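You operate a simulated robot arm through the tools that you are given. There is no shell and no other tool. Be economical: measure what you need, move in short steps, check, and stop when the job is done.

You run a simulated two-armed robot. Do the job below in one go: nothing can be reset, and whatever is moved stays where it is left.

JOB
Take the orange skein ring off the swift and lay it back on the raised shelf.
Fine: swift brake on, line out of the guides, toggle into the orange holder, yellow knob up; at the shelf's skein end.
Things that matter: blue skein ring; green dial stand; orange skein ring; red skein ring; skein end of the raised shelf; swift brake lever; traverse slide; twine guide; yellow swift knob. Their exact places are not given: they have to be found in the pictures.

The check looks at the end state, three seconds after you hand in, the way a careful person would. Anything else that was tipped, shoved, dropped, spilled or broken makes it a failure.

ROBOT AND FRAMES
Two 7-joint arms with two-finger parallel grippers on one trunk, on a base that drives. Base frame: it is fixed to the floor where the robot stands at the start and does not move with it; the origin is under the middle of the robot, x ahead of it, y to its left, z up. Lengths are in mm, angles in degrees, forces in N, time in s.
The left shoulder is at the start at [50, 158, 1183], the right one opposite. With the tool pointing down near the work surface each hand reaches from about 220 to 660 mm from the robot's upright axis, wherever it stands, measured 20 degrees to its own side. Places, roughly: green dial stand [700, 300, 900]; skein end of the raised shelf [900, -200, 900]; swift brake lever [400, 0, 900]; traverse slide [700, 500, 900]; twine guide [600, 0, 900]; yellow swift knob [500, -200, 900]. Payload 3.91 kg a hand.
The TCP of each hand is the grasp point between the finger pads, 30 mm short of the fingertips. In the tool frame z runs along the fingers and y along their closing line. The gripper opens to 110 mm. The fingers are 20 mm wide and 10 mm thick; the gripper's body (48 by 112 mm) begins 55 mm behind the TCP.
Orientation is that of the tool frame in the base frame, as a unit quaternion [x, y, z, w]. With the fingers straight down and closing along the base's y, the tool's x points along the base's -x, its y along +y and its z along -z.

CONTROLS
- The arms move only by the tool arm_command. It takes "left_increments", "right_increments" or both (then of equal length, played together; a hand with none holds still); each is a list of rows, each a list of 6 numbers: the shift along the tool's x, y, z in units of 30 mm (1.0 is 30 mm), then the turn, a rotation vector about the tool's x, y, z in units of 6 degrees (1.0 is 6 degrees). In form: [[x, y, z, ax, ay, az], ...]. A call has 1 to 12 rows; each row shifts and turns the commanded pose from where the row before left it, along the tool's axes as they then stand. "left_claw" and "right_claw" are, for a hand that has rows, the gripper command, from -1 (shut) to 1 (fully open), values between in proportion, set as the call begins (left out, the last holds). A call with a number of a shift or a turn outside -1 to 1 is refused whole. Rows are played at 5 a second. More than 50 mm and 8.6 degrees between two rows, or a gripper value outside its range, and nothing of the call is played. Where a pose cannot be reached the arm comes as near as it can. A force on the tool above 40 N (or 10 N above the force at the start of the call, whichever is more), or a blocked arm, ends the call early, and 0.2 s more pass. The fingers move at their own pace (about 153 mm/s each) and stop on an object; they squeeze with about 41 N. The grip force told is the motor's: it shows also when the fingers shut on nothing. Time passes only in rows, and 0.2 s behind the last, so rows that do not move let the fingers close. It gives the time, the measured TCP pose, the force on the tool (base axes), the opening and the grip force at its end, in the units of the frame above (readings bear some noise), with the torque about the TCP (base axes, N m) and any sound that the robot's microphone picked up, and new pictures: "pictures" is both (left out), scene, wrist or none (wrist: the cameras of the hands that moved).
- Cameras (640 x 400 px; columns grow to the right, rows downward): "scene" is now at [130.6, -13.1, 1333]; the picture's right is [-0.14, -0.99, 0.00], its down [-0.43, 0.06, -0.90] and it looks along [0.89, -0.12, -0.44] (base axes); focal length 214 px, centre (320, 200). "left" rides on the left gripper at [73, -17, -103] in its tool frame; the picture's right is [0.23, 0.97, 0.00], its down [-0.76, 0.18, -0.62] and it looks along [-0.61, 0.14, 0.78] (tool axes); focal length 222 px, centre (320, 200). "right" rides on the right gripper at [73, 17, -103] in its tool frame; the picture's right is [-0.23, 0.97, 0.00], its down [-0.76, -0.18, -0.62] and it looks along [-0.61, -0.14, 0.78] (tool axes); focal length 222 px, centre (320, 200).
- lift_body(by): slides the trunk up (or, below 0, down) by that many mm; the arms and the scene camera ride with it, the base frame stays. It gives what a move gives, with no picture.
- drive_base(legs): drives the robot by 1 to 6 legs, each [ahead, turn to the left] in mm and degrees, along the robot's own axes; the way and the turn of a leg run together, so that a leg with both is an arc; at most 1500 mm and 180 degrees a leg. The arms and the cameras ride along, it lands a little off, and it stops where it bumps. It gives what a move gives, and a new picture of the scene camera.
- aim_head(pan, tilt): turns the head with the scene camera to pan (to the left, within 80 degrees either way) and tilt (down, from -29 to 69), counted from straight ahead of the robot. It gives what a move gives, and a new picture of the scene camera.
- locate(camera, pixels): for up to 12 pixels [column, row] of the newest picture of that camera ("zoom" is the newest enlarged one), the place [x, y, z] in the base frame of the surface seen there, good to about 2 mm. No time passes.
- inspect(camera, box): a new picture of the part [left, top, right, bottom] of that camera's present view, enlarged. No time passes.
- finish_job(): hands the job in; it is judged then, once.

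Work in short steps. Measure before you move; look again where a grasp or a placing could have gone wrong, and mend it. You have 80 turns and 260 pictures in all, those below and enlarged ones among them. Open the grippers and draw the arms clear of the work before you hand the job in, unless the task says otherwise.

The tools are called as name(argument=value, ...) on one line, values as JSON. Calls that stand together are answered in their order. arm_command: Moves the arms, as the interface text tells. Its arguments: {"type":"object","properties":{"left_increments":{"type":"array"},"left_claw":{"type":"number"},"right_increments":{"type":"array"},"right_claw":{"type":"number"},"pictures":{"type":"string","enum":["both","scene","wrist","none"]}},"required":[]} The other tools are called the same way: lift_body (by) slides the trunk up or down; drive_base (legs) drives the base; aim_head (pan, tilt) turns the head that bears the scene camera; locate (camera, pixels) gives the place of the surface under pixels of a picture; inspect (camera, box) takes an enlarged picture of a part of a camera's view; finish_job () hands the job in.

At the start:

```text
time: 0.0
left_tool_pos: [510.2, 182.6, 1168.2]
left_tcp_rot: [-0.001, 1.0, 0.0, 0.0]
left_contact_force: [0.5, 0.0, -0.7]
left_wrist_torque: [0.02, 0.0, -0.02]
left_opening: 110.0
left_grip_force: 0.1
right_tool_pos: [266.7, -84.6, 1254.1]
right_tcp_rot: [0.001, 1.0, 0.001, 0.0]
right_contact_force: [-0.4, -0.1, 0.5]
right_wrist_torque: [-0.01, -0.01, 0.0]
right_opening: 109.9
right_grip_force: 0.0
trunk travel left (down, up): [-425.0, 57.0]
robot x, y, heading: [-4.9, -1.2, 0.2]
head pan, tilt: [-7.8, 26.0]
```

scene: 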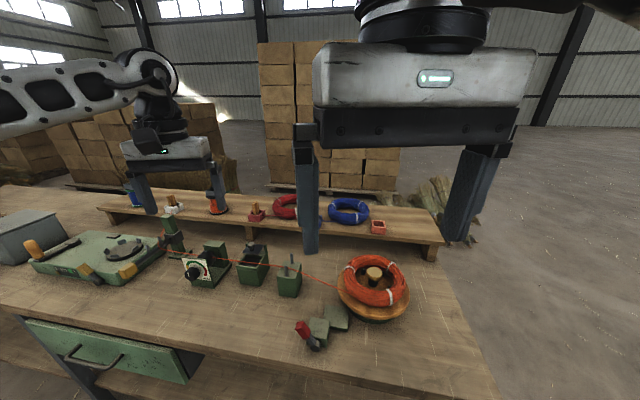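
right: 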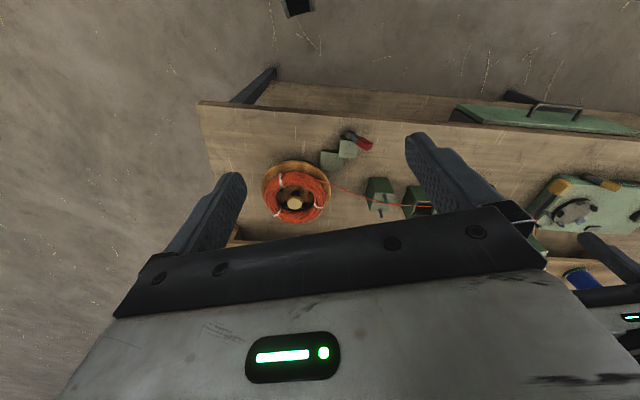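
left: 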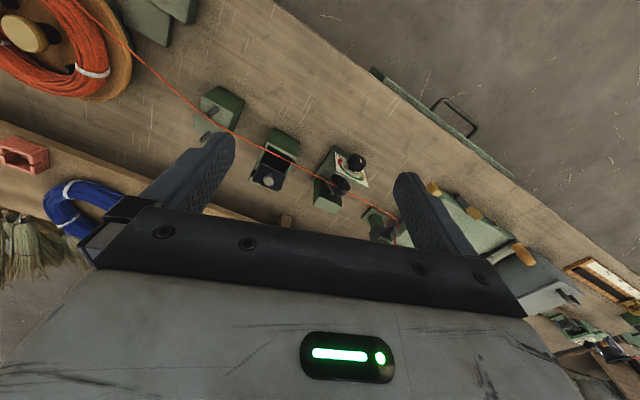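

The scene shows the orange ring on the swift near (375,282), the red brake handle near (303,330), and the guides on the line. I'll enlarge these parts.

inspect(camera="scene", box=[270, 230, 430, 360])

inspect(camera="scene", box=[120, 180, 310, 300])

inspect(camera="scene", box=[230, 180, 450, 270])

inspect(camera="right", box=[240, 110, 460, 240])

inspect(camera="left", box=[180, 70, 440, 250])

```text
3.08 times, centred on (350, 295) of scene
```

zoom: 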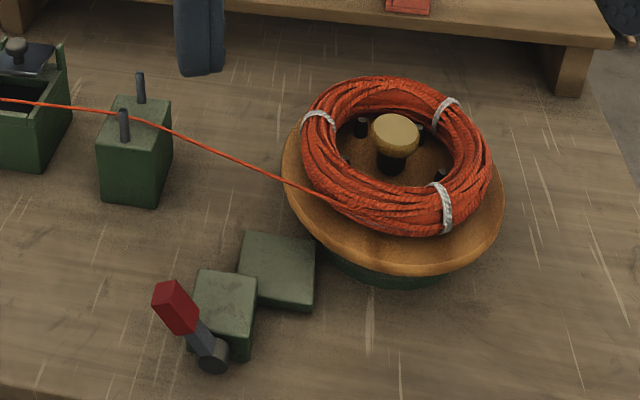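

```text
3.33 times, centred on (215, 240) of scene
```

zoom: 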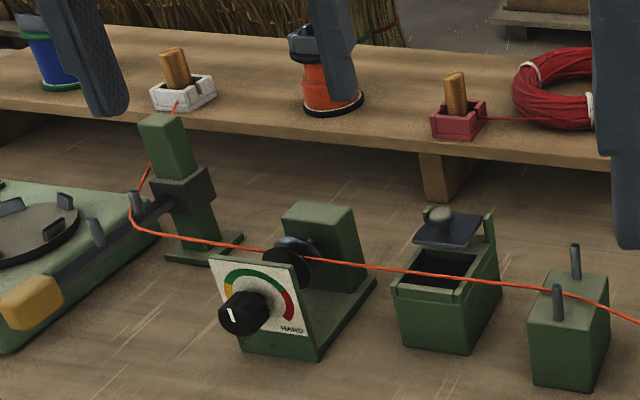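

```text
2.91 times, centred on (340, 225) of scene
```

zoom: 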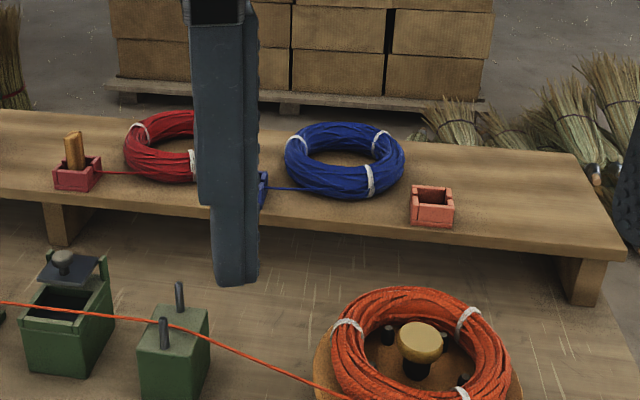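

```text
2.91 times, centred on (350, 175) of right
```

zoom: 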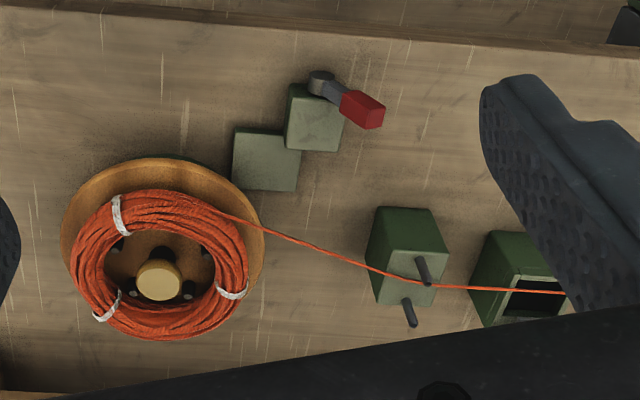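

```text
2.22 times, centred on (310, 160) of left
```

zoom: 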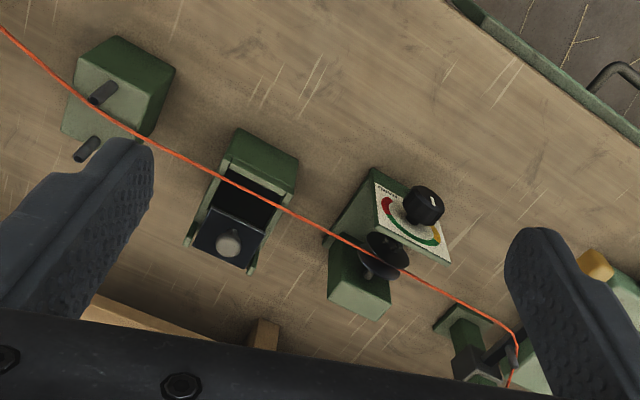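

Line runs from the ring through the two-post guide, wax box, dial and traverse to a toggle that seems to be in the white holder. I'll measure the main places from the scene picture.

locate(camera="scene", pixels=[[374, 273], [352, 300], [395, 290], [302, 327], [313, 345], [320, 328], [336, 318], [379, 226], [348, 210], [296, 265], [285, 262], [290, 280]])

locate(camera="scene", pixels=[[173, 203], [174, 209], [256, 207], [257, 217], [212, 208], [252, 246], [206, 262], [200, 273], [174, 235], [160, 243], [350, 260], [430, 240]])

inspect(camera="scene", box=[150, 185, 200, 255])

```text
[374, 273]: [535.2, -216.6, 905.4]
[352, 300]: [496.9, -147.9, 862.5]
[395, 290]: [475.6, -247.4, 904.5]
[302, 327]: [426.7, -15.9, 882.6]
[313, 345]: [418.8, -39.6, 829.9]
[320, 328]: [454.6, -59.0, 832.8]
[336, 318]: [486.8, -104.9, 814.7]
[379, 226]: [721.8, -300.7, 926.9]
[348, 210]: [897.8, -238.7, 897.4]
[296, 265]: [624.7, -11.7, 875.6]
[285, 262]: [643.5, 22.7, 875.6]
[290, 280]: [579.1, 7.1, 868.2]
```

```text
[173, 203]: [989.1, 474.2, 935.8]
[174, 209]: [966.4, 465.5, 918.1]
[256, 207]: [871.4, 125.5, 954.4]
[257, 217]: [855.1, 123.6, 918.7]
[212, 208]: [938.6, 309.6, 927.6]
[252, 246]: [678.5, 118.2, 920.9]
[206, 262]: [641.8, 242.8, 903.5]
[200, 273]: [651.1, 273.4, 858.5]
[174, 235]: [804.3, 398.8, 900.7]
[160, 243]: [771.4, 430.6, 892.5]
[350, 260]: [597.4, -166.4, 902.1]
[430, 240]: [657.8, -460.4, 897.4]
```

```text
5.71 times, centred on (175, 220) of scene
```

zoom: 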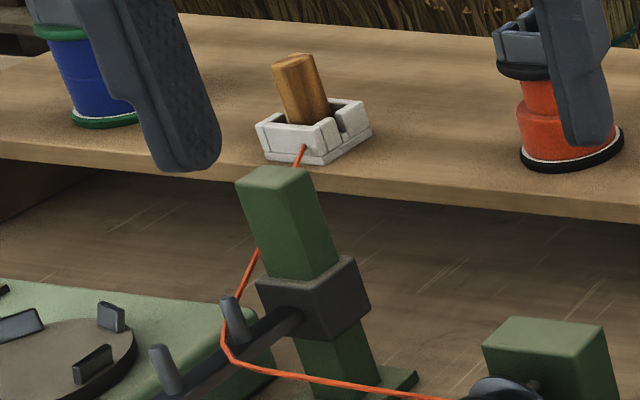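

The toggle sits in the white holder at about (968,467), far off. I look down to see the table's front edge and how close the base may come.

aim_head(pan=0, tilt=55)

```text
time: 0.9
left_tool_pos: [510.2, 181.6, 1169.8]
left_tcp_rot: [-0.001, 1.0, 0.0, 0.0]
left_contact_force: [0.3, 0.1, -0.2]
left_wrist_torque: [-0.01, -0.01, 0.01]
left_opening: 109.9
left_grip_force: 0.0
right_tool_pos: [267.7, -84.6, 1252.5]
right_tcp_rot: [0.002, 1.0, -0.001, -0.003]
right_contact_force: [0.4, 0.5, 0.4]
right_wrist_torque: [0.03, 0.02, 0.02]
right_opening: 110.1
right_grip_force: 0.1
trunk travel left (down, up): [-425.0, 57.0]
robot x, y, heading: [-1.8, -1.1, -0.0]
head pan, tilt: [0.0, 55.0]
```

scene: 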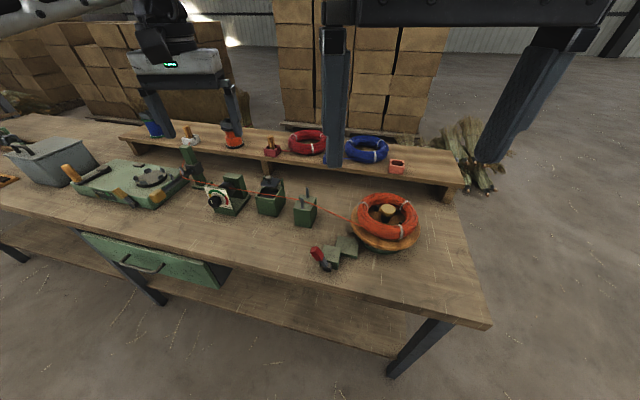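

locate(camera="scene", pixels=[[487, 327], [300, 275], [100, 228], [464, 185], [125, 137], [400, 370], [155, 250], [445, 200], [440, 165], [385, 355], [120, 250], [160, 300]])

inspect(camera="scene", box=[270, 170, 430, 270])

```text
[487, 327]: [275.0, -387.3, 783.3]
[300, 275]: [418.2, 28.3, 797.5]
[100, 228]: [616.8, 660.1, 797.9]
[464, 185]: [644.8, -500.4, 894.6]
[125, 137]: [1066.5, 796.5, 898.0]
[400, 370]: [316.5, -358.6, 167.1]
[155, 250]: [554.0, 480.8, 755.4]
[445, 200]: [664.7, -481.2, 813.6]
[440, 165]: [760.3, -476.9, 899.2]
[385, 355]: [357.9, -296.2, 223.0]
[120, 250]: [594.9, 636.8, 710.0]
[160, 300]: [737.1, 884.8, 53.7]
```

```text
4.00 times, centred on (350, 220) of scene
```

zoom: 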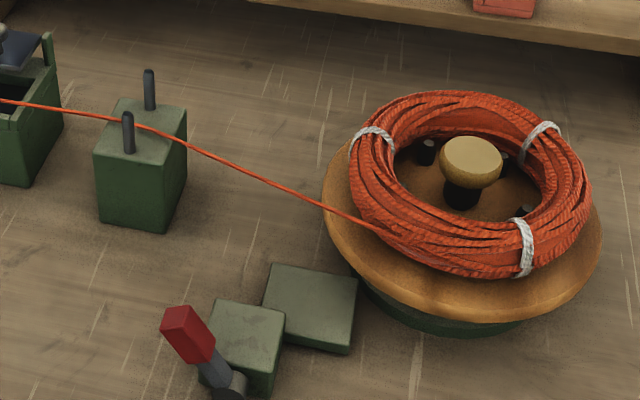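

In a table-aligned frame the front edge is about 381 mm out and the table is turned about -18°. I turn to face it squarely.

drive_base(legs=[[0, -18]])

arm_command(right_increments=[[1, -1, 0, 0, 0, 0], [1, -1, 0, 0, 0, 0], [1, -1, 0, 0, 0, 0], [0, -1, 0, 0, 0, 0], [0, -1, 0, 0, 0, 0]], left_increments=[[1, 1, 0, 0, 0, 0], [1, 1, 0, 0, 0, 0], [1, 1, 0, 0, 0, 0], [1, 1, 0, 0, 0, 0], [1, 1, 0, 0, 0, 0]], pictures="scene")

```text
time: 2.4
left_tool_pos: [541.4, 14.1, 1170.0]
left_tcp_rot: [0.156, 0.988, 0.0, -0.001]
left_contact_force: [0.6, -0.4, 0.5]
left_wrist_torque: [0.02, 0.02, 0.01]
left_opening: 110.4
left_grip_force: 0.0
right_tool_pos: [227.2, -165.1, 1250.6]
right_tcp_rot: [0.159, 0.987, -0.001, -0.003]
right_contact_force: [0.1, -0.5, 0.3]
right_wrist_torque: [0.02, -0.01, 0.0]
right_opening: 110.1
right_grip_force: 0.1
trunk travel left (down, up): [-425.0, 57.0]
robot x, y, heading: [-2.1, -0.5, -18.0]
head pan, tilt: [0.0, 55.0]
```

scene: 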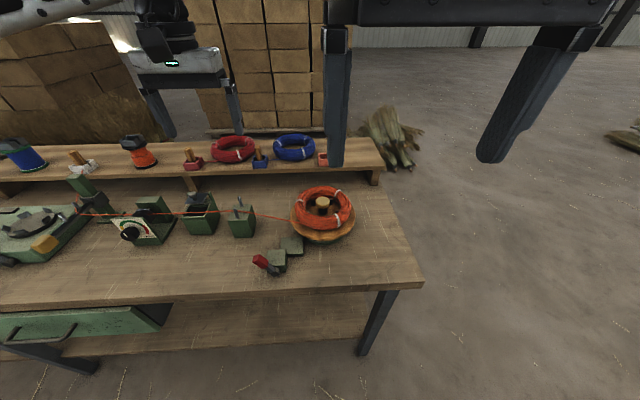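

```text
time: 2.7
left_tool_pos: [529.7, 35.9, 1168.2]
left_tcp_rot: [0.156, 0.988, -0.001, 0.0]
left_contact_force: [-0.3, 0.4, 0.5]
left_wrist_torque: [0.02, 0.03, 0.02]
left_opening: 109.9
left_grip_force: 0.0
right_tool_pos: [213.4, -179.9, 1243.3]
right_tcp_rot: [0.181, 0.983, -0.01, -0.005]
right_contact_force: [30.4, -12.3, -58.6]
right_wrist_torque: [-2.37, -0.79, -1.08]
right_opening: 109.8
right_grip_force: 0.0
trunk travel left (down, up): [-425.0, 57.0]
robot x, y, heading: [0.6, -3.5, -18.0]
head pan, tilt: [0.0, 55.0]
stopped in row 1 (right hand): the force on the tool passed its limit at 72 N (the readings are from after the stop); the commanded pose is now the measured one
```

scene: 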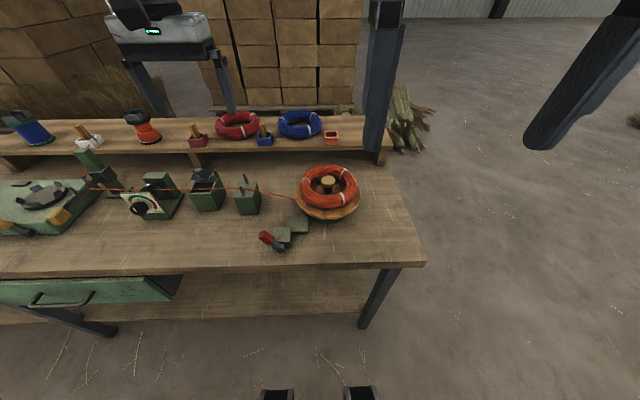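

The right hand touched the body when drawn in; I move it forward and out to the right instead, and the left hand out to the left.

arm_command(right_increments=[[-1, 0, 0, 0, 0, 0], [-1, -1, 0, 0, 0, 0], [-1, -1, 0, 0, 0, 0], [0, -1, 0, 0, 0, 0], [0, -1, 0, 0, 0, 0], [0, -1, 0, 0, 0, 0], [0, -1, 0, 0, 0, 0], [0, -1, 0, 0, 0, 0]], left_increments=[[0, 1, 0, 0, 0, 0], [0, 1, 0, 0, 0, 0], [0, 1, 0, 0, 0, 0], [0, 1, 0, 0, 0, 0], [0, 1, 0, 0, 0, 0], [0, 0, 0, 0, 0, 0], [0, 0, 0, 0, 0, 0], [0, 0, 0, 0, 0, 0]], pictures="none")

aim_head(pan=0, tilt=40)

```text
time: 4.5
left_tool_pos: [577.2, 180.2, 1168.2]
left_tcp_rot: [0.155, 0.988, -0.001, 0.001]
left_contact_force: [-0.3, 0.2, -0.2]
left_wrist_torque: [-0.01, -0.01, 0.01]
left_opening: 109.9
left_grip_force: 0.1
right_tool_pos: [221.3, -408.0, 1246.2]
right_tcp_rot: [0.177, 0.984, -0.001, -0.005]
right_contact_force: [-0.2, -0.8, -0.4]
right_wrist_torque: [0.0, -0.03, 0.01]
right_opening: 109.8
right_grip_force: 0.0
trunk travel left (down, up): [-425.0, 57.0]
robot x, y, heading: [2.8, -0.2, -18.2]
head pan, tilt: [0.0, 55.0]
```

```text
time: 5.3
left_tool_pos: [578.0, 180.4, 1166.9]
left_tcp_rot: [0.156, 0.988, 0.0, 0.0]
left_contact_force: [0.0, -0.5, 0.3]
left_wrist_torque: [0.02, 0.0, 0.01]
left_opening: 109.9
left_grip_force: 0.1
right_tool_pos: [221.9, -406.2, 1247.9]
right_tcp_rot: [0.175, 0.984, -0.002, -0.006]
right_contact_force: [0.5, 0.3, 0.5]
right_wrist_torque: [0.05, 0.02, -0.02]
right_opening: 109.9
right_grip_force: 0.1
trunk travel left (down, up): [-425.0, 57.0]
robot x, y, heading: [2.0, 3.7, -17.9]
head pan, tilt: [0.0, 40.0]
```

scene: 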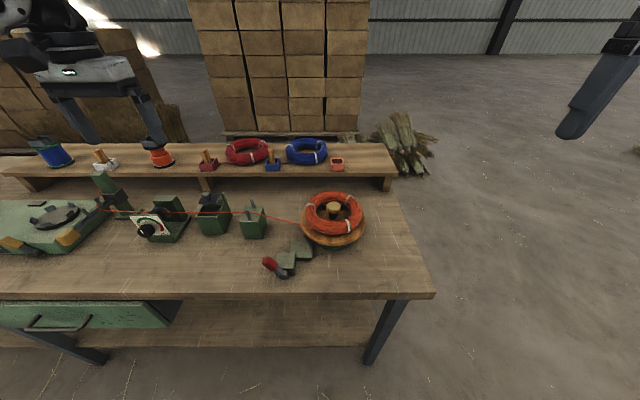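

Now the view is clear. I enlarge shelf, swift and brake, and measure.

inspect(camera="scene", box=[180, 130, 410, 195])

inspect(camera="scene", box=[235, 180, 375, 285])

locate(camera="zoom", pixels=[[455, 130], [410, 70], [530, 150], [330, 150], [450, 250], [585, 170], [160, 375], [235, 320], [310, 270], [205, 405], [75, 130], [70, 160]])

locate(camera="scene", pixels=[[337, 160], [337, 167], [332, 158], [343, 159], [306, 152], [306, 139], [287, 153], [327, 152], [392, 176], [388, 145], [273, 160], [380, 160]])

```text
2.78 times, centred on (295, 162) of scene
```

zoom: 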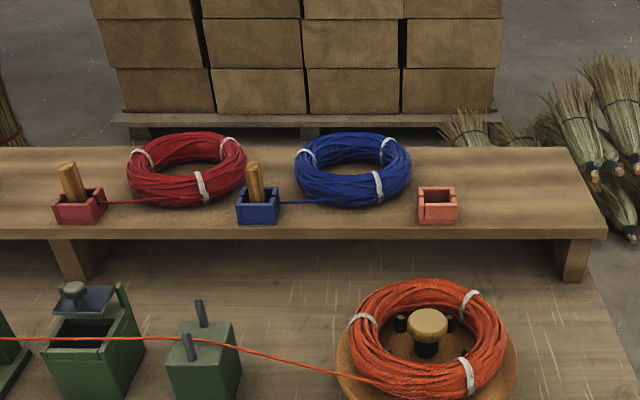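

```text
3.81 times, centred on (305, 232) of scene
```

zoom: 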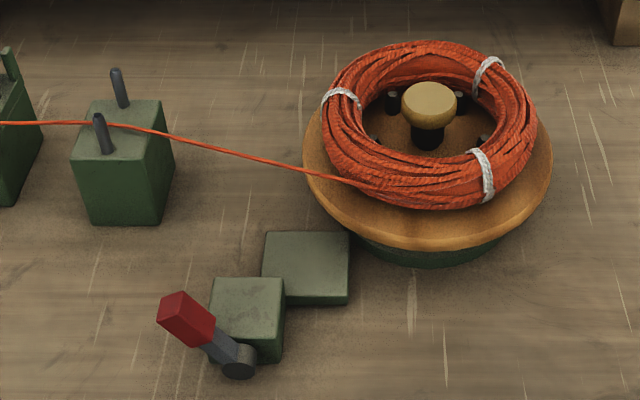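

```text
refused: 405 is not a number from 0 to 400
```

```text
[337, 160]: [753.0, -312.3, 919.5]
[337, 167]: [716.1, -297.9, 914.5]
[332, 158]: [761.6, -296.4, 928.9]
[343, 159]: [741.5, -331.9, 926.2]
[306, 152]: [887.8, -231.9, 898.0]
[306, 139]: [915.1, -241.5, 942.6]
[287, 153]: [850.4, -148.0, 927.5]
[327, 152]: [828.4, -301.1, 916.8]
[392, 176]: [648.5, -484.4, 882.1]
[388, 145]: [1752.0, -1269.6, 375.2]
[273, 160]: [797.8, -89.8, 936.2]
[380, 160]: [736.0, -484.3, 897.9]
```

inspect(camera="scene", box=[295, 180, 375, 250])

locate(camera="zoom", pixels=[[322, 188], [280, 192], [315, 220], [320, 300], [140, 200], [480, 260], [250, 300], [110, 300], [330, 370], [300, 70], [262, 188], [390, 270]])

inspect(camera="scene", box=[245, 230, 325, 285])

locate(camera="zoom", pixels=[[150, 210], [190, 270], [230, 300], [275, 345], [250, 340], [270, 240], [310, 220], [350, 160], [430, 160], [370, 240], [200, 190], [280, 370]])

```text
5.71 times, centred on (335, 215) of scene
```

zoom: 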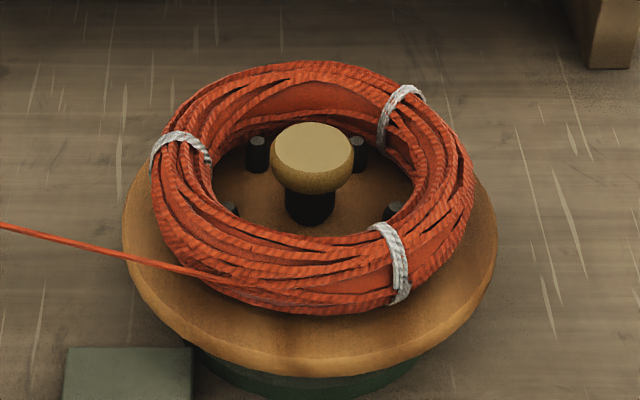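

```text
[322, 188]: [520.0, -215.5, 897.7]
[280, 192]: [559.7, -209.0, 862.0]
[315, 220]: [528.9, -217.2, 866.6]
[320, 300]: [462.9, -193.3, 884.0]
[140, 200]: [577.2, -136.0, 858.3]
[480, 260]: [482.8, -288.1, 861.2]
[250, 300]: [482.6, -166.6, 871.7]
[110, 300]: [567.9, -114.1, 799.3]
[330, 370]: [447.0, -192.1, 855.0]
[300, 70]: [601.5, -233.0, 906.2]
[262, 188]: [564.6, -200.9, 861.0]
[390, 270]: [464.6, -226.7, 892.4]
```

```text
7.27 times, centred on (285, 258) of scene
```

zoom: 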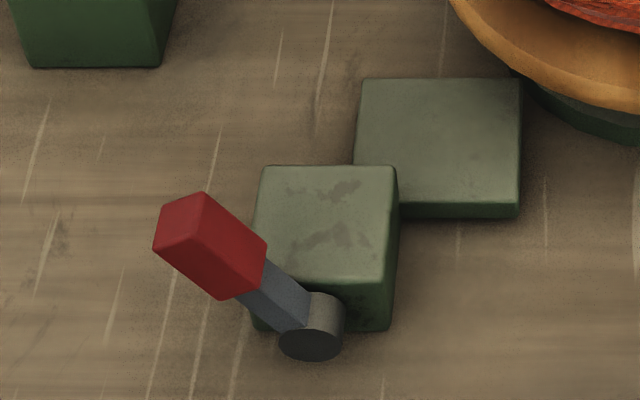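

```text
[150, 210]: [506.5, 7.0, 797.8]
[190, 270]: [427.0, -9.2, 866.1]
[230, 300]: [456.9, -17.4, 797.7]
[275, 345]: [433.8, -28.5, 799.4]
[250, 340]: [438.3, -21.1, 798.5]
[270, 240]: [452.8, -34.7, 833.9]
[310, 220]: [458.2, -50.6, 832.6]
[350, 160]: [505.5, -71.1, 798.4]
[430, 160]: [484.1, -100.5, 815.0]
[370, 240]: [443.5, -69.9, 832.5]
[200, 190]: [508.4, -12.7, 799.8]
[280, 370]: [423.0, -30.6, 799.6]
```

The lever (red at (265,262)) leans left on a horizontal pivot; I bring the left wrist camera near to learn which way "on" is.

arm_command(left_increments=[[0.7, -1, 0.7, 0, 0, 0], [0.7, -1, 0.7, 0, 0, 0], [0.7, -1, 0.7, 0, 0, 0], [0.7, -1, 0.7, 0, 0, 0], [0.7, -1, 0.7, 0, 0, 0], [0.5, -1, 0.7, 0, 0, 0], [0, -1, 0.5, 0, 0, 0], [0, -1, 0, 0, 0, 0]])

inspect(camera="left", box=[200, 0, 440, 200])

```text
time: 7.1
left_tool_pos: [390.6, -12.9, 1026.8]
left_tcp_rot: [0.155, 0.988, 0.0, 0.0]
left_contact_force: [-0.4, -0.2, 0.2]
left_wrist_torque: [0.01, 0.04, -0.01]
left_opening: 110.0
left_grip_force: 0.0
right_tool_pos: [222.5, -406.8, 1247.5]
right_tcp_rot: [0.177, 0.984, -0.002, -0.006]
right_contact_force: [-0.5, -0.2, -0.4]
right_wrist_torque: [0.02, -0.03, -0.01]
right_opening: 110.1
right_grip_force: 0.0
trunk travel left (down, up): [-425.0, 57.0]
robot x, y, heading: [-1.2, -0.5, -17.9]
head pan, tilt: [0.0, 40.0]
```

scene: 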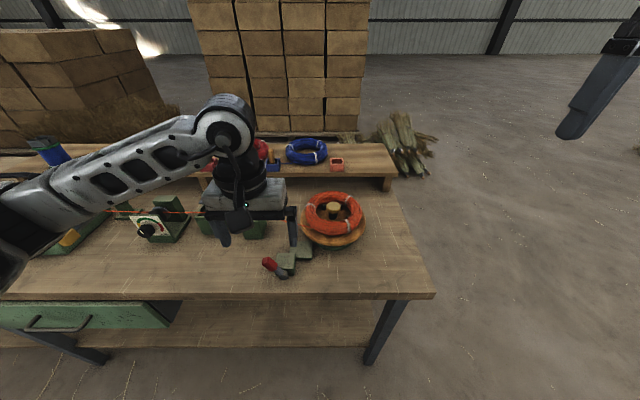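
left: 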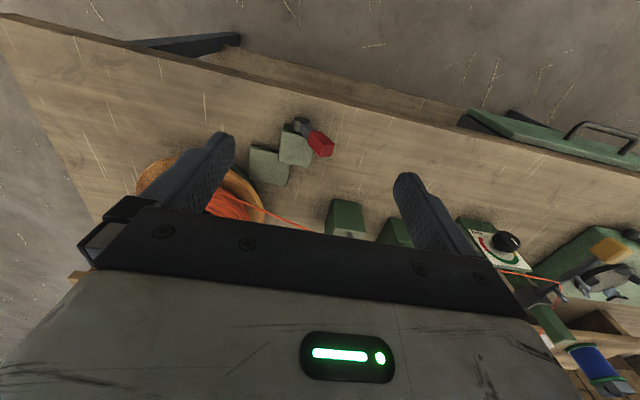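

```text
2.00 times, centred on (320, 100) of left
```

zoom: 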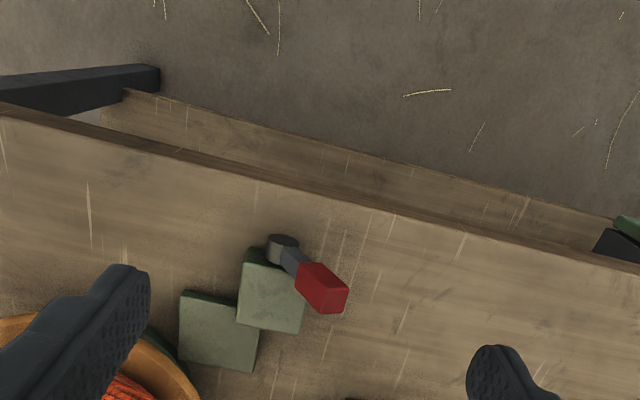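

No marking tells; the lever leans away from the swift, so "on" is likely toward it. I shut the left fingers and lower them to the left of the handle (about u 410, v 155 in the table frame, tip z 858).

arm_command(left_increments=[[-0.6, 0.8, 0, 0, 0, 0], [-0.5, 0.8, 0, 0, 0, 0], [0, 0, 1, 0, 0, 0], [0, 0, 1, 0, 0, 0], [0, 0, 1, 0, 0, 0], [0, 0, 1, 0, 0, 0], [0, 0, 0.6, 0, 0, 0]], left_claw=-1)

inspect(camera="scene", box=[220, 200, 340, 290])

```text
time: 8.7
left_tool_pos: [433.6, 22.8, 890.8]
left_tcp_rot: [0.156, 0.988, 0.0, -0.001]
left_contact_force: [-0.4, -0.6, -0.1]
left_wrist_torque: [-0.04, 0.0, -0.02]
left_opening: 0.0
left_grip_force: 37.5
right_tool_pos: [222.9, -406.3, 1247.0]
right_tcp_rot: [0.176, 0.984, 0.0, -0.005]
right_contact_force: [-0.4, 0.0, 0.3]
right_wrist_torque: [0.01, -0.01, 0.0]
right_opening: 110.0
right_grip_force: 0.1
trunk travel left (down, up): [-425.0, 57.0]
robot x, y, heading: [-0.0, 2.6, -18.0]
head pan, tilt: [0.0, 40.0]
```

scene: 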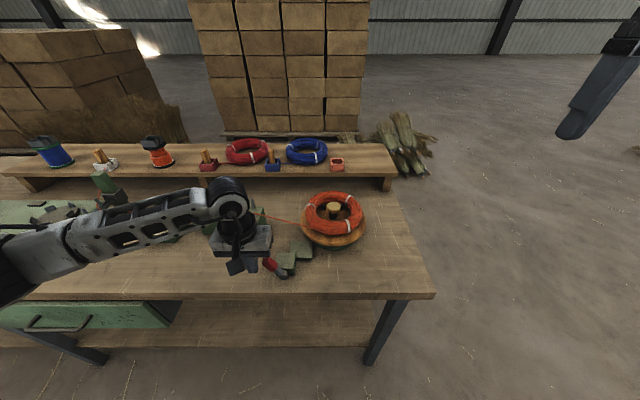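
left: 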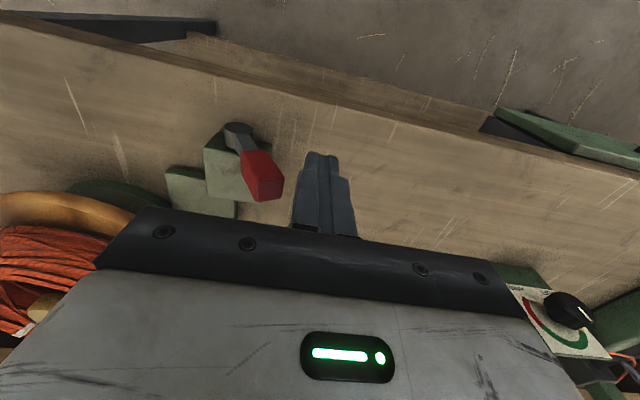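

```text
4.44 times, centred on (280, 245) of scene
```

zoom: 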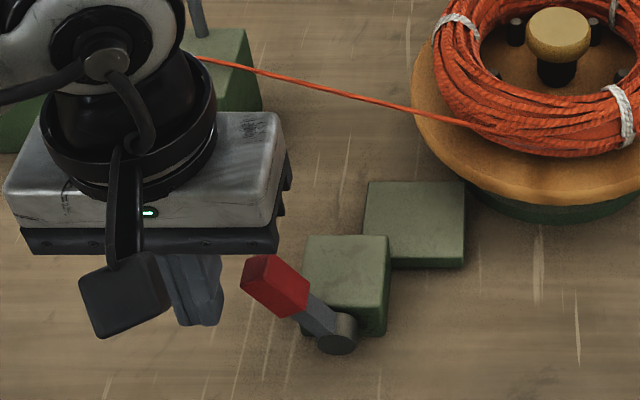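

Fingers stand left of the handle. I push toward the swift in small steps.

arm_command(left_increments=[[0, -0.5, 0, 0, 0, 0], [0, -0.5, 0, 0, 0, 0], [0, -0.5, 0, 0, 0, 0], [0, -0.5, 0, 0, 0, 0], [0, -0.5, 0, 0, 0, 0]], pictures="wrist")

inspect(camera="scene", box=[220, 200, 340, 290])

```text
time: 9.7
left_tool_pos: [417.8, -24.9, 895.1]
left_tcp_rot: [0.154, 0.988, 0.003, 0.003]
left_contact_force: [-7.4, 9.9, 17.4]
left_wrist_torque: [0.26, 0.01, -0.09]
left_opening: 0.1
left_grip_force: 38.0
right_tool_pos: [220.9, -405.3, 1247.9]
right_tcp_rot: [0.176, 0.984, -0.001, -0.005]
right_contact_force: [-0.2, 0.4, 0.0]
right_wrist_torque: [0.03, 0.04, 0.0]
right_opening: 109.8
right_grip_force: 0.1
trunk travel left (down, up): [-425.0, 57.0]
robot x, y, heading: [4.3, 3.9, -17.7]
head pan, tilt: [0.0, 40.0]
stopped in row 4 (left hand): the force on the tool passed its limit at 44 N (the readings are from after the stop); the commanded pose is now the measured one
```

left: 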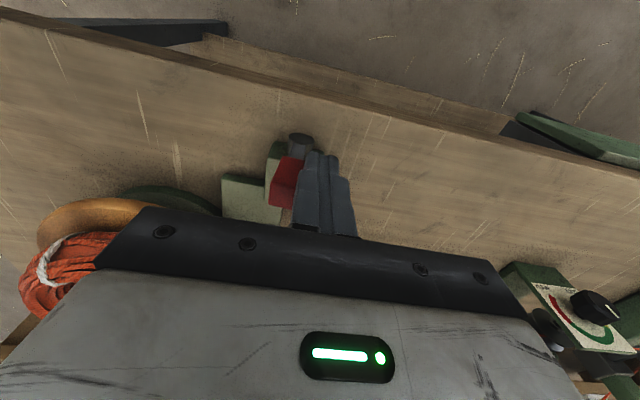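

```text
4.44 times, centred on (280, 245) of scene
```

zoom: 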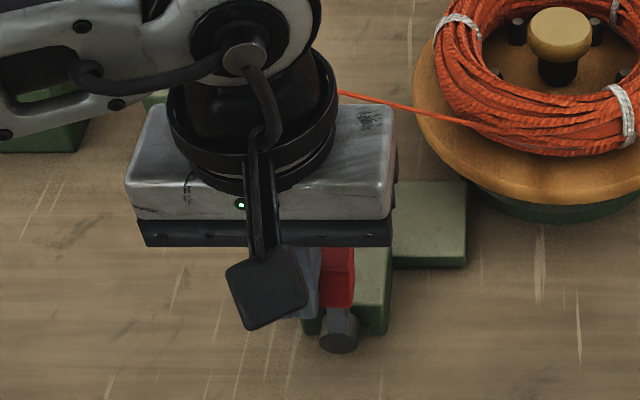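

The lever swung to upright. I raise slightly and keep pushing toward the swift.

arm_command(left_increments=[[0, 0.1, -0.3, 0, 0, 0], [0, -0.4, 0, 0, 0, 0], [0, -0.4, 0, 0, 0, 0], [0, -0.4, 0, 0, 0, 0], [0, -0.4, 0, 0, 0, 0]], pictures="wrist")

inspect(camera="scene", box=[220, 200, 340, 290])

```text
time: 10.8
left_tool_pos: [411.8, -51.3, 901.4]
left_tcp_rot: [0.145, 0.989, 0.021, 0.004]
left_contact_force: [-0.4, 17.0, 11.8]
left_wrist_torque: [0.41, 0.06, -0.02]
left_opening: 0.0
left_grip_force: 37.6
right_tool_pos: [222.9, -405.1, 1248.1]
right_tcp_rot: [0.175, 0.984, -0.002, -0.005]
right_contact_force: [0.1, -1.1, -0.3]
right_wrist_torque: [-0.01, 0.01, -0.04]
right_opening: 109.7
right_grip_force: 0.1
trunk travel left (down, up): [-425.0, 57.0]
robot x, y, heading: [1.1, 3.5, -17.7]
head pan, tilt: [0.0, 40.0]
stopped in row 5 (left hand): the force on the tool passed its limit at 46 N (the readings are from after the stop); the commanded pose is now the measured one
```

left: 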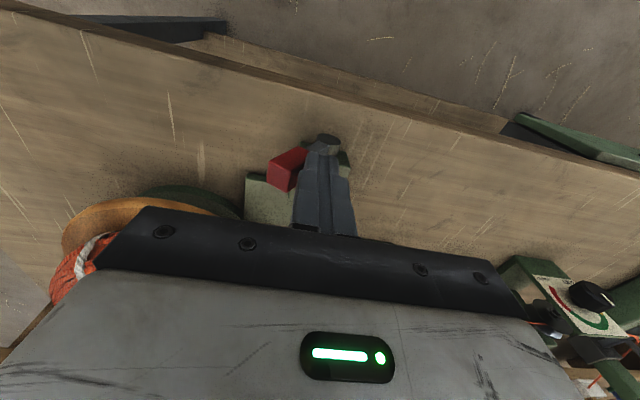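

```text
4.44 times, centred on (280, 245) of scene
```

zoom: 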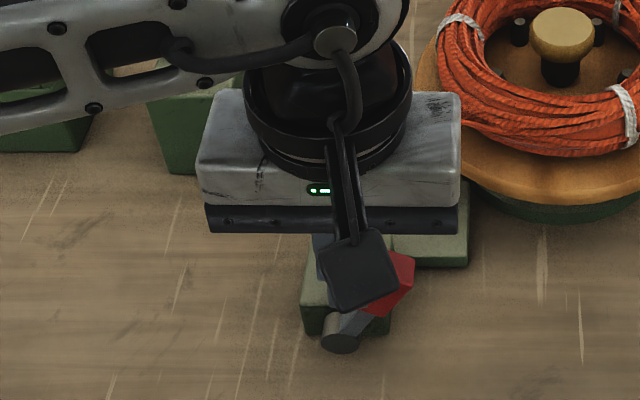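

The lever now leans to the right by about 40°. One more light push to reach its stop, then back away up.

arm_command(left_increments=[[0, 0.1, -0.1, 0, 0, 0], [0, -0.3, 0, 0, 0, 0], [0, -0.3, 0, 0, 0, 0], [0, -0.3, 0, 0, 0, 0]], pictures="none")

arm_command(left_increments=[[0, 0.8, -0.3, 0, 0, 0], [0, 1, -1, 0, 0, 0], [0, 1, -1, 0, 0, 0], [0, 1, -1, 0, 0, 0], [0, 1, -1, 0, 0, 0], [0, 1, -1, 0, 0, 0], [0, 1, -1, 0, 0, 0]], pictures="scene")

inspect(camera="scene", box=[220, 200, 340, 290])

```text
time: 11.5
left_tool_pos: [412.0, -53.4, 901.1]
left_tcp_rot: [0.141, 0.989, 0.033, 0.002]
left_contact_force: [-0.9, 15.7, 9.6]
left_wrist_torque: [0.44, 0.0, -0.05]
left_opening: 0.1
left_grip_force: 37.3
right_tool_pos: [222.8, -403.7, 1246.3]
right_tcp_rot: [0.175, 0.985, -0.001, -0.004]
right_contact_force: [0.0, 0.0, 0.2]
right_wrist_torque: [0.02, -0.02, 0.01]
right_opening: 109.9
right_grip_force: 0.0
trunk travel left (down, up): [-425.0, 57.0]
robot x, y, heading: [1.3, 2.2, -17.8]
head pan, tilt: [0.0, 40.0]
stopped in row 3 (left hand): the force on the tool passed its limit at 45 N (the readings are from after the stop); the commanded pose is now the measured one
```

```text
time: 13.1
left_tool_pos: [468.3, 127.5, 1102.8]
left_tcp_rot: [0.143, 0.989, 0.029, 0.003]
left_contact_force: [0.0, -0.4, -0.5]
left_wrist_torque: [0.01, -0.03, -0.01]
left_opening: 0.2
left_grip_force: 37.3
right_tool_pos: [223.7, -404.5, 1246.3]
right_tcp_rot: [0.175, 0.985, -0.001, -0.006]
right_contact_force: [-0.9, -0.3, -0.5]
right_wrist_torque: [0.02, -0.02, 0.01]
right_opening: 109.9
right_grip_force: 0.0
trunk travel left (down, up): [-425.0, 57.0]
robot x, y, heading: [-1.0, 2.3, -18.0]
head pan, tilt: [0.0, 40.0]
```

scene: 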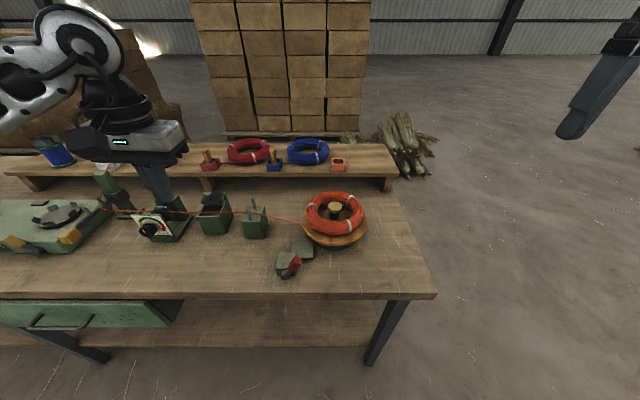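

```text
4.44 times, centred on (280, 245) of scene
```

zoom: 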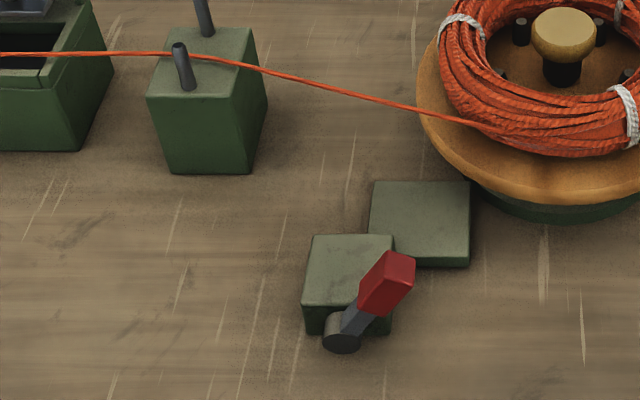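

Brake lever now leans onto the swift side and stays. Next is the toggle; I look down to see how much room the base has in front.

aim_head(pan=0, tilt=69)

locate(camera="scene", pixels=[[100, 255], [250, 250], [320, 300], [320, 380], [320, 395], [250, 290], [200, 270], [60, 330], [280, 395], [360, 395], [310, 350], [150, 300]])

```text
time: 14.1
left_tool_pos: [468.7, 127.2, 1102.9]
left_tcp_rot: [0.144, 0.989, 0.028, 0.003]
left_contact_force: [0.0, 0.2, 0.1]
left_wrist_torque: [0.0, 0.03, 0.01]
left_opening: 0.1
left_grip_force: 37.8
right_tool_pos: [224.8, -403.5, 1248.2]
right_tcp_rot: [0.174, 0.985, -0.003, -0.006]
right_contact_force: [0.5, -0.4, 0.0]
right_wrist_torque: [-0.02, 0.0, 0.01]
right_opening: 109.8
right_grip_force: 0.1
trunk travel left (down, up): [-425.0, 57.0]
robot x, y, heading: [-2.4, 3.5, -17.8]
head pan, tilt: [0.0, 68.8]
```

scene: 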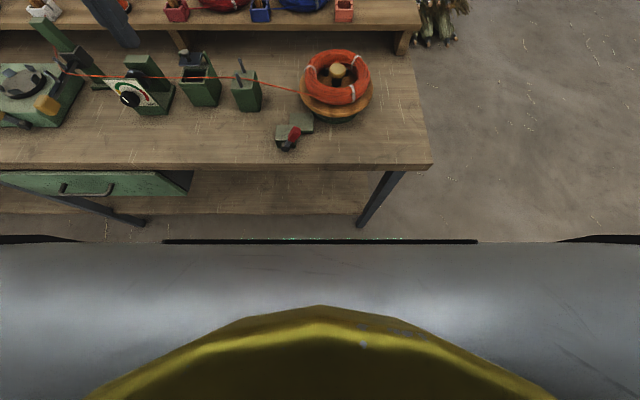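

```text
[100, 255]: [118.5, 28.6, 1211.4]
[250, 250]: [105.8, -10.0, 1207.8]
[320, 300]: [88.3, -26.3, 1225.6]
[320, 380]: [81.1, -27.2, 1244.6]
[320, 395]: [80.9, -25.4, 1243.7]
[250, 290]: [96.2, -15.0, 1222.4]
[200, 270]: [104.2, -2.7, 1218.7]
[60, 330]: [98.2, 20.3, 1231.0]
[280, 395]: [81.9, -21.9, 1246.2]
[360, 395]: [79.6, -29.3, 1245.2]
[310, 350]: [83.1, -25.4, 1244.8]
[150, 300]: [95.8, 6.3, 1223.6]
```

The trunk front is only about 120 mm from the axis and the table edge 381 mm, so there's room. I drive along the table to stand before the white holder.

drive_base(legs=[[0, 77], [560, 0], [0, -77]])

aim_head(pan=10, tilt=40)

```text
time: 20.9
left_tool_pos: [256.9, 985.0, 1103.6]
left_tcp_rot: [-0.512, 0.859, 0.023, -0.014]
left_contact_force: [0.5, -0.2, 0.0]
left_wrist_torque: [0.01, 0.03, 0.01]
left_opening: 0.0
left_grip_force: 37.7
right_tool_pos: [725.5, 636.0, 1248.9]
right_tcp_rot: [-0.484, 0.875, -0.004, -0.003]
right_contact_force: [0.2, 0.8, -0.7]
right_wrist_torque: [-0.01, -0.01, 0.04]
right_opening: 110.0
right_grip_force: 0.0
trunk travel left (down, up): [-425.0, 57.0]
robot x, y, heading: [283.8, 505.1, 60.1]
head pan, tilt: [0.0, 68.8]
stopped in leg 2: the robot was blocked; the commanded pose is now the measured one
```

scene: 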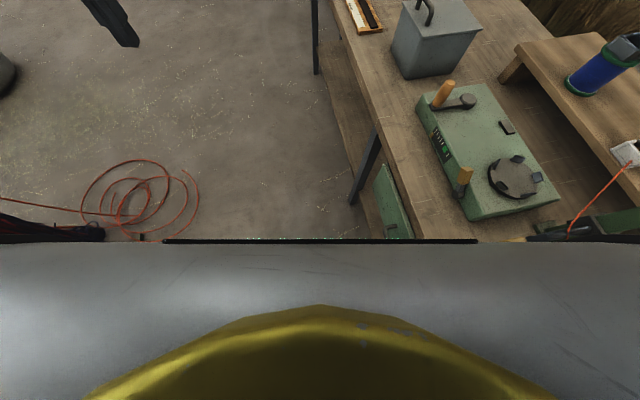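

```text
time: 21.8
left_tool_pos: [256.6, 986.6, 1102.2]
left_tcp_rot: [-0.513, 0.858, 0.023, -0.016]
left_contact_force: [-0.1, -0.9, 0.3]
left_wrist_torque: [-0.01, -0.01, 0.02]
left_opening: 0.1
left_grip_force: 37.6
right_tool_pos: [725.7, 635.8, 1247.5]
right_tcp_rot: [-0.484, 0.875, -0.004, -0.003]
right_contact_force: [1.0, -0.4, 0.5]
right_wrist_torque: [0.01, -0.01, -0.01]
right_opening: 110.1
right_grip_force: 0.1
trunk travel left (down, up): [-425.0, 57.0]
robot x, y, heading: [283.8, 501.9, 60.2]
head pan, tilt: [10.0, 40.0]
```

scene: 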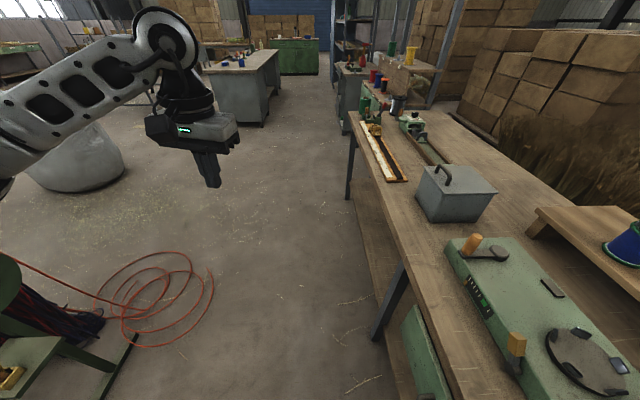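

It stopped at the end of the leg (u≈114, v≈567), close to the table. I back off a little and turn toward the table.

drive_base(legs=[[-60, 40], [0, -117]])

aim_head(pan=10, tilt=40)

```text
time: 26.2
left_tool_pos: [236.5, 931.6, 1104.3]
left_tcp_rot: [-0.521, 0.853, 0.022, -0.014]
left_contact_force: [-0.4, -0.8, 0.2]
left_wrist_torque: [0.03, 0.0, 0.0]
left_opening: 0.0
left_grip_force: 37.7
right_tool_pos: [709.2, 590.9, 1249.4]
right_tcp_rot: [-0.491, 0.871, -0.006, -0.001]
right_contact_force: [-0.3, -0.2, 1.1]
right_wrist_torque: [-0.02, 0.0, -0.01]
right_opening: 110.0
right_grip_force: 0.1
trunk travel left (down, up): [-425.0, 57.0]
robot x, y, heading: [269.5, 448.3, 61.4]
head pan, tilt: [10.0, 40.0]
stopped in leg 2: the robot was blocked; the commanded pose is now the measured one
```

scene: 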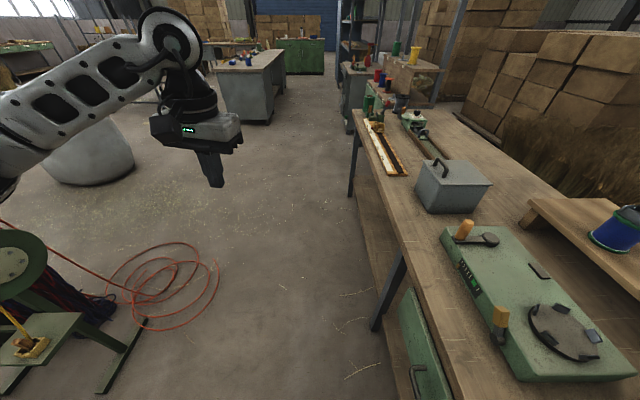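

```text
time: 26.8
left_tool_pos: [234.3, 931.4, 1102.9]
left_tcp_rot: [-0.52, 0.854, 0.022, -0.016]
left_contact_force: [1.4, 0.2, 0.8]
left_wrist_torque: [0.01, 0.0, 0.01]
left_opening: 0.0
left_grip_force: 37.6
right_tool_pos: [708.5, 591.0, 1248.9]
right_tcp_rot: [-0.491, 0.871, -0.007, -0.002]
right_contact_force: [-0.1, 0.7, -0.4]
right_wrist_torque: [-0.02, -0.01, 0.0]
right_opening: 110.0
right_grip_force: 0.0
trunk travel left (down, up): [-425.0, 57.0]
robot x, y, heading: [269.7, 444.3, 61.4]
head pan, tilt: [10.0, 40.0]
```

scene: 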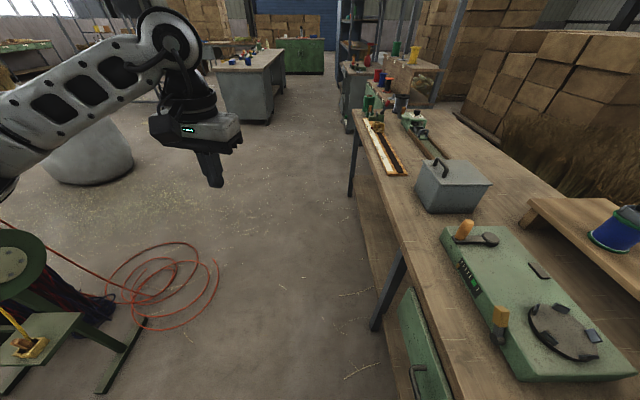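

The base corner blocks at this spacing, so I step away from the table, then turn to face it.

drive_base(legs=[[0, 50], [120, 0], [0, -129]])

aim_head(pan=10, tilt=40)

```text
time: 35.7
left_tool_pos: [690.9, 691.0, 1103.7]
left_tcp_rot: [0.133, 0.991, 0.029, 0.002]
left_contact_force: [-0.1, -0.1, 0.2]
left_wrist_torque: [0.0, 0.02, -0.01]
left_opening: 0.0
left_grip_force: 37.6
right_tool_pos: [454.9, 154.8, 1246.8]
right_tcp_rot: [0.165, 0.986, -0.003, -0.006]
right_contact_force: [0.1, -0.2, 0.3]
right_wrist_torque: [-0.01, 0.01, 0.0]
right_opening: 110.0
right_grip_force: 0.2
trunk travel left (down, up): [-425.0, 57.0]
robot x, y, heading: [228.0, 559.3, -16.6]
head pan, tilt: [10.0, 40.0]
```

scene: 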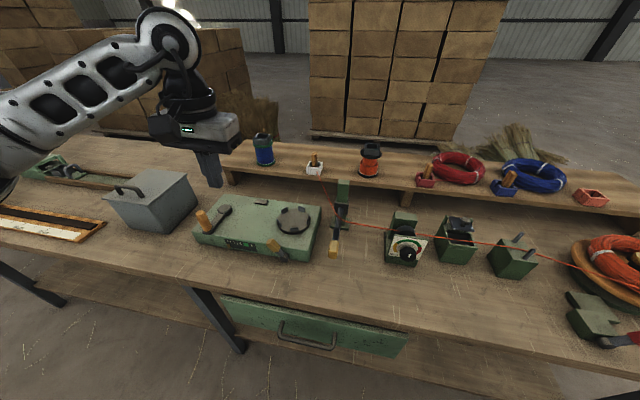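

```text
time: 36.3
left_tool_pos: [691.1, 691.0, 1103.7]
left_tcp_rot: [0.133, 0.991, 0.029, 0.002]
left_contact_force: [-0.3, -0.3, -0.3]
left_wrist_torque: [0.02, 0.02, 0.01]
left_opening: 0.0
left_grip_force: 37.8
right_tool_pos: [455.3, 156.0, 1246.8]
right_tcp_rot: [0.165, 0.986, -0.002, -0.006]
right_contact_force: [-0.2, -0.9, -0.6]
right_wrist_torque: [0.0, 0.01, 0.01]
right_opening: 110.0
right_grip_force: 0.0
trunk travel left (down, up): [-425.0, 57.0]
robot x, y, heading: [225.8, 557.8, -16.7]
head pan, tilt: [10.0, 40.0]
```

scene: 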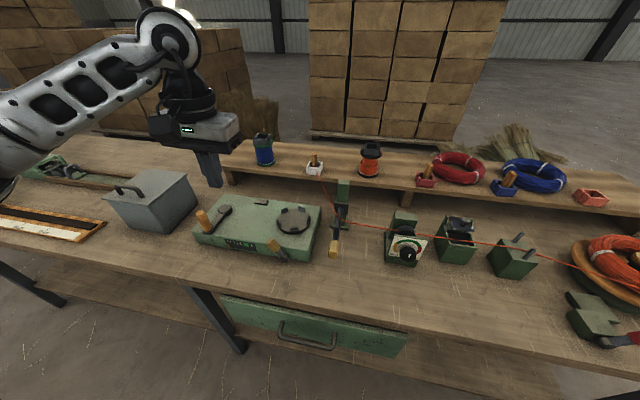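

Facing the table at v≈600. I drive ahead 90 mm and measure the toggle and holder.

drive_base(legs=[[90, -1]])

inspect(camera="scene", box=[260, 120, 400, 250])

```text
time: 37.4
left_tool_pos: [779.7, 657.1, 1103.6]
left_tcp_rot: [0.141, 0.99, 0.03, 0.002]
left_contact_force: [0.6, 0.0, 1.0]
left_wrist_torque: [0.01, -0.02, -0.01]
left_opening: 0.1
left_grip_force: 37.3
right_tool_pos: [536.0, 125.3, 1246.2]
right_tcp_rot: [0.175, 0.985, -0.002, -0.005]
right_contact_force: [0.3, -0.6, 0.1]
right_wrist_torque: [0.02, 0.0, 0.01]
right_opening: 110.0
right_grip_force: 0.0
trunk travel left (down, up): [-425.0, 57.0]
robot x, y, heading: [310.8, 530.8, -17.7]
head pan, tilt: [10.0, 40.0]
```

scene: 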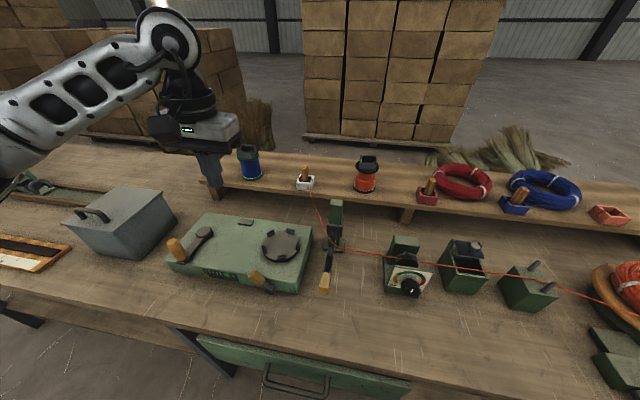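

```text
3.08 times, centred on (330, 185) of scene
```

zoom: 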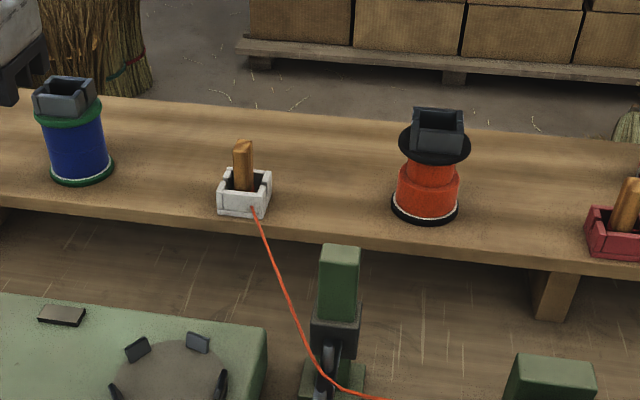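

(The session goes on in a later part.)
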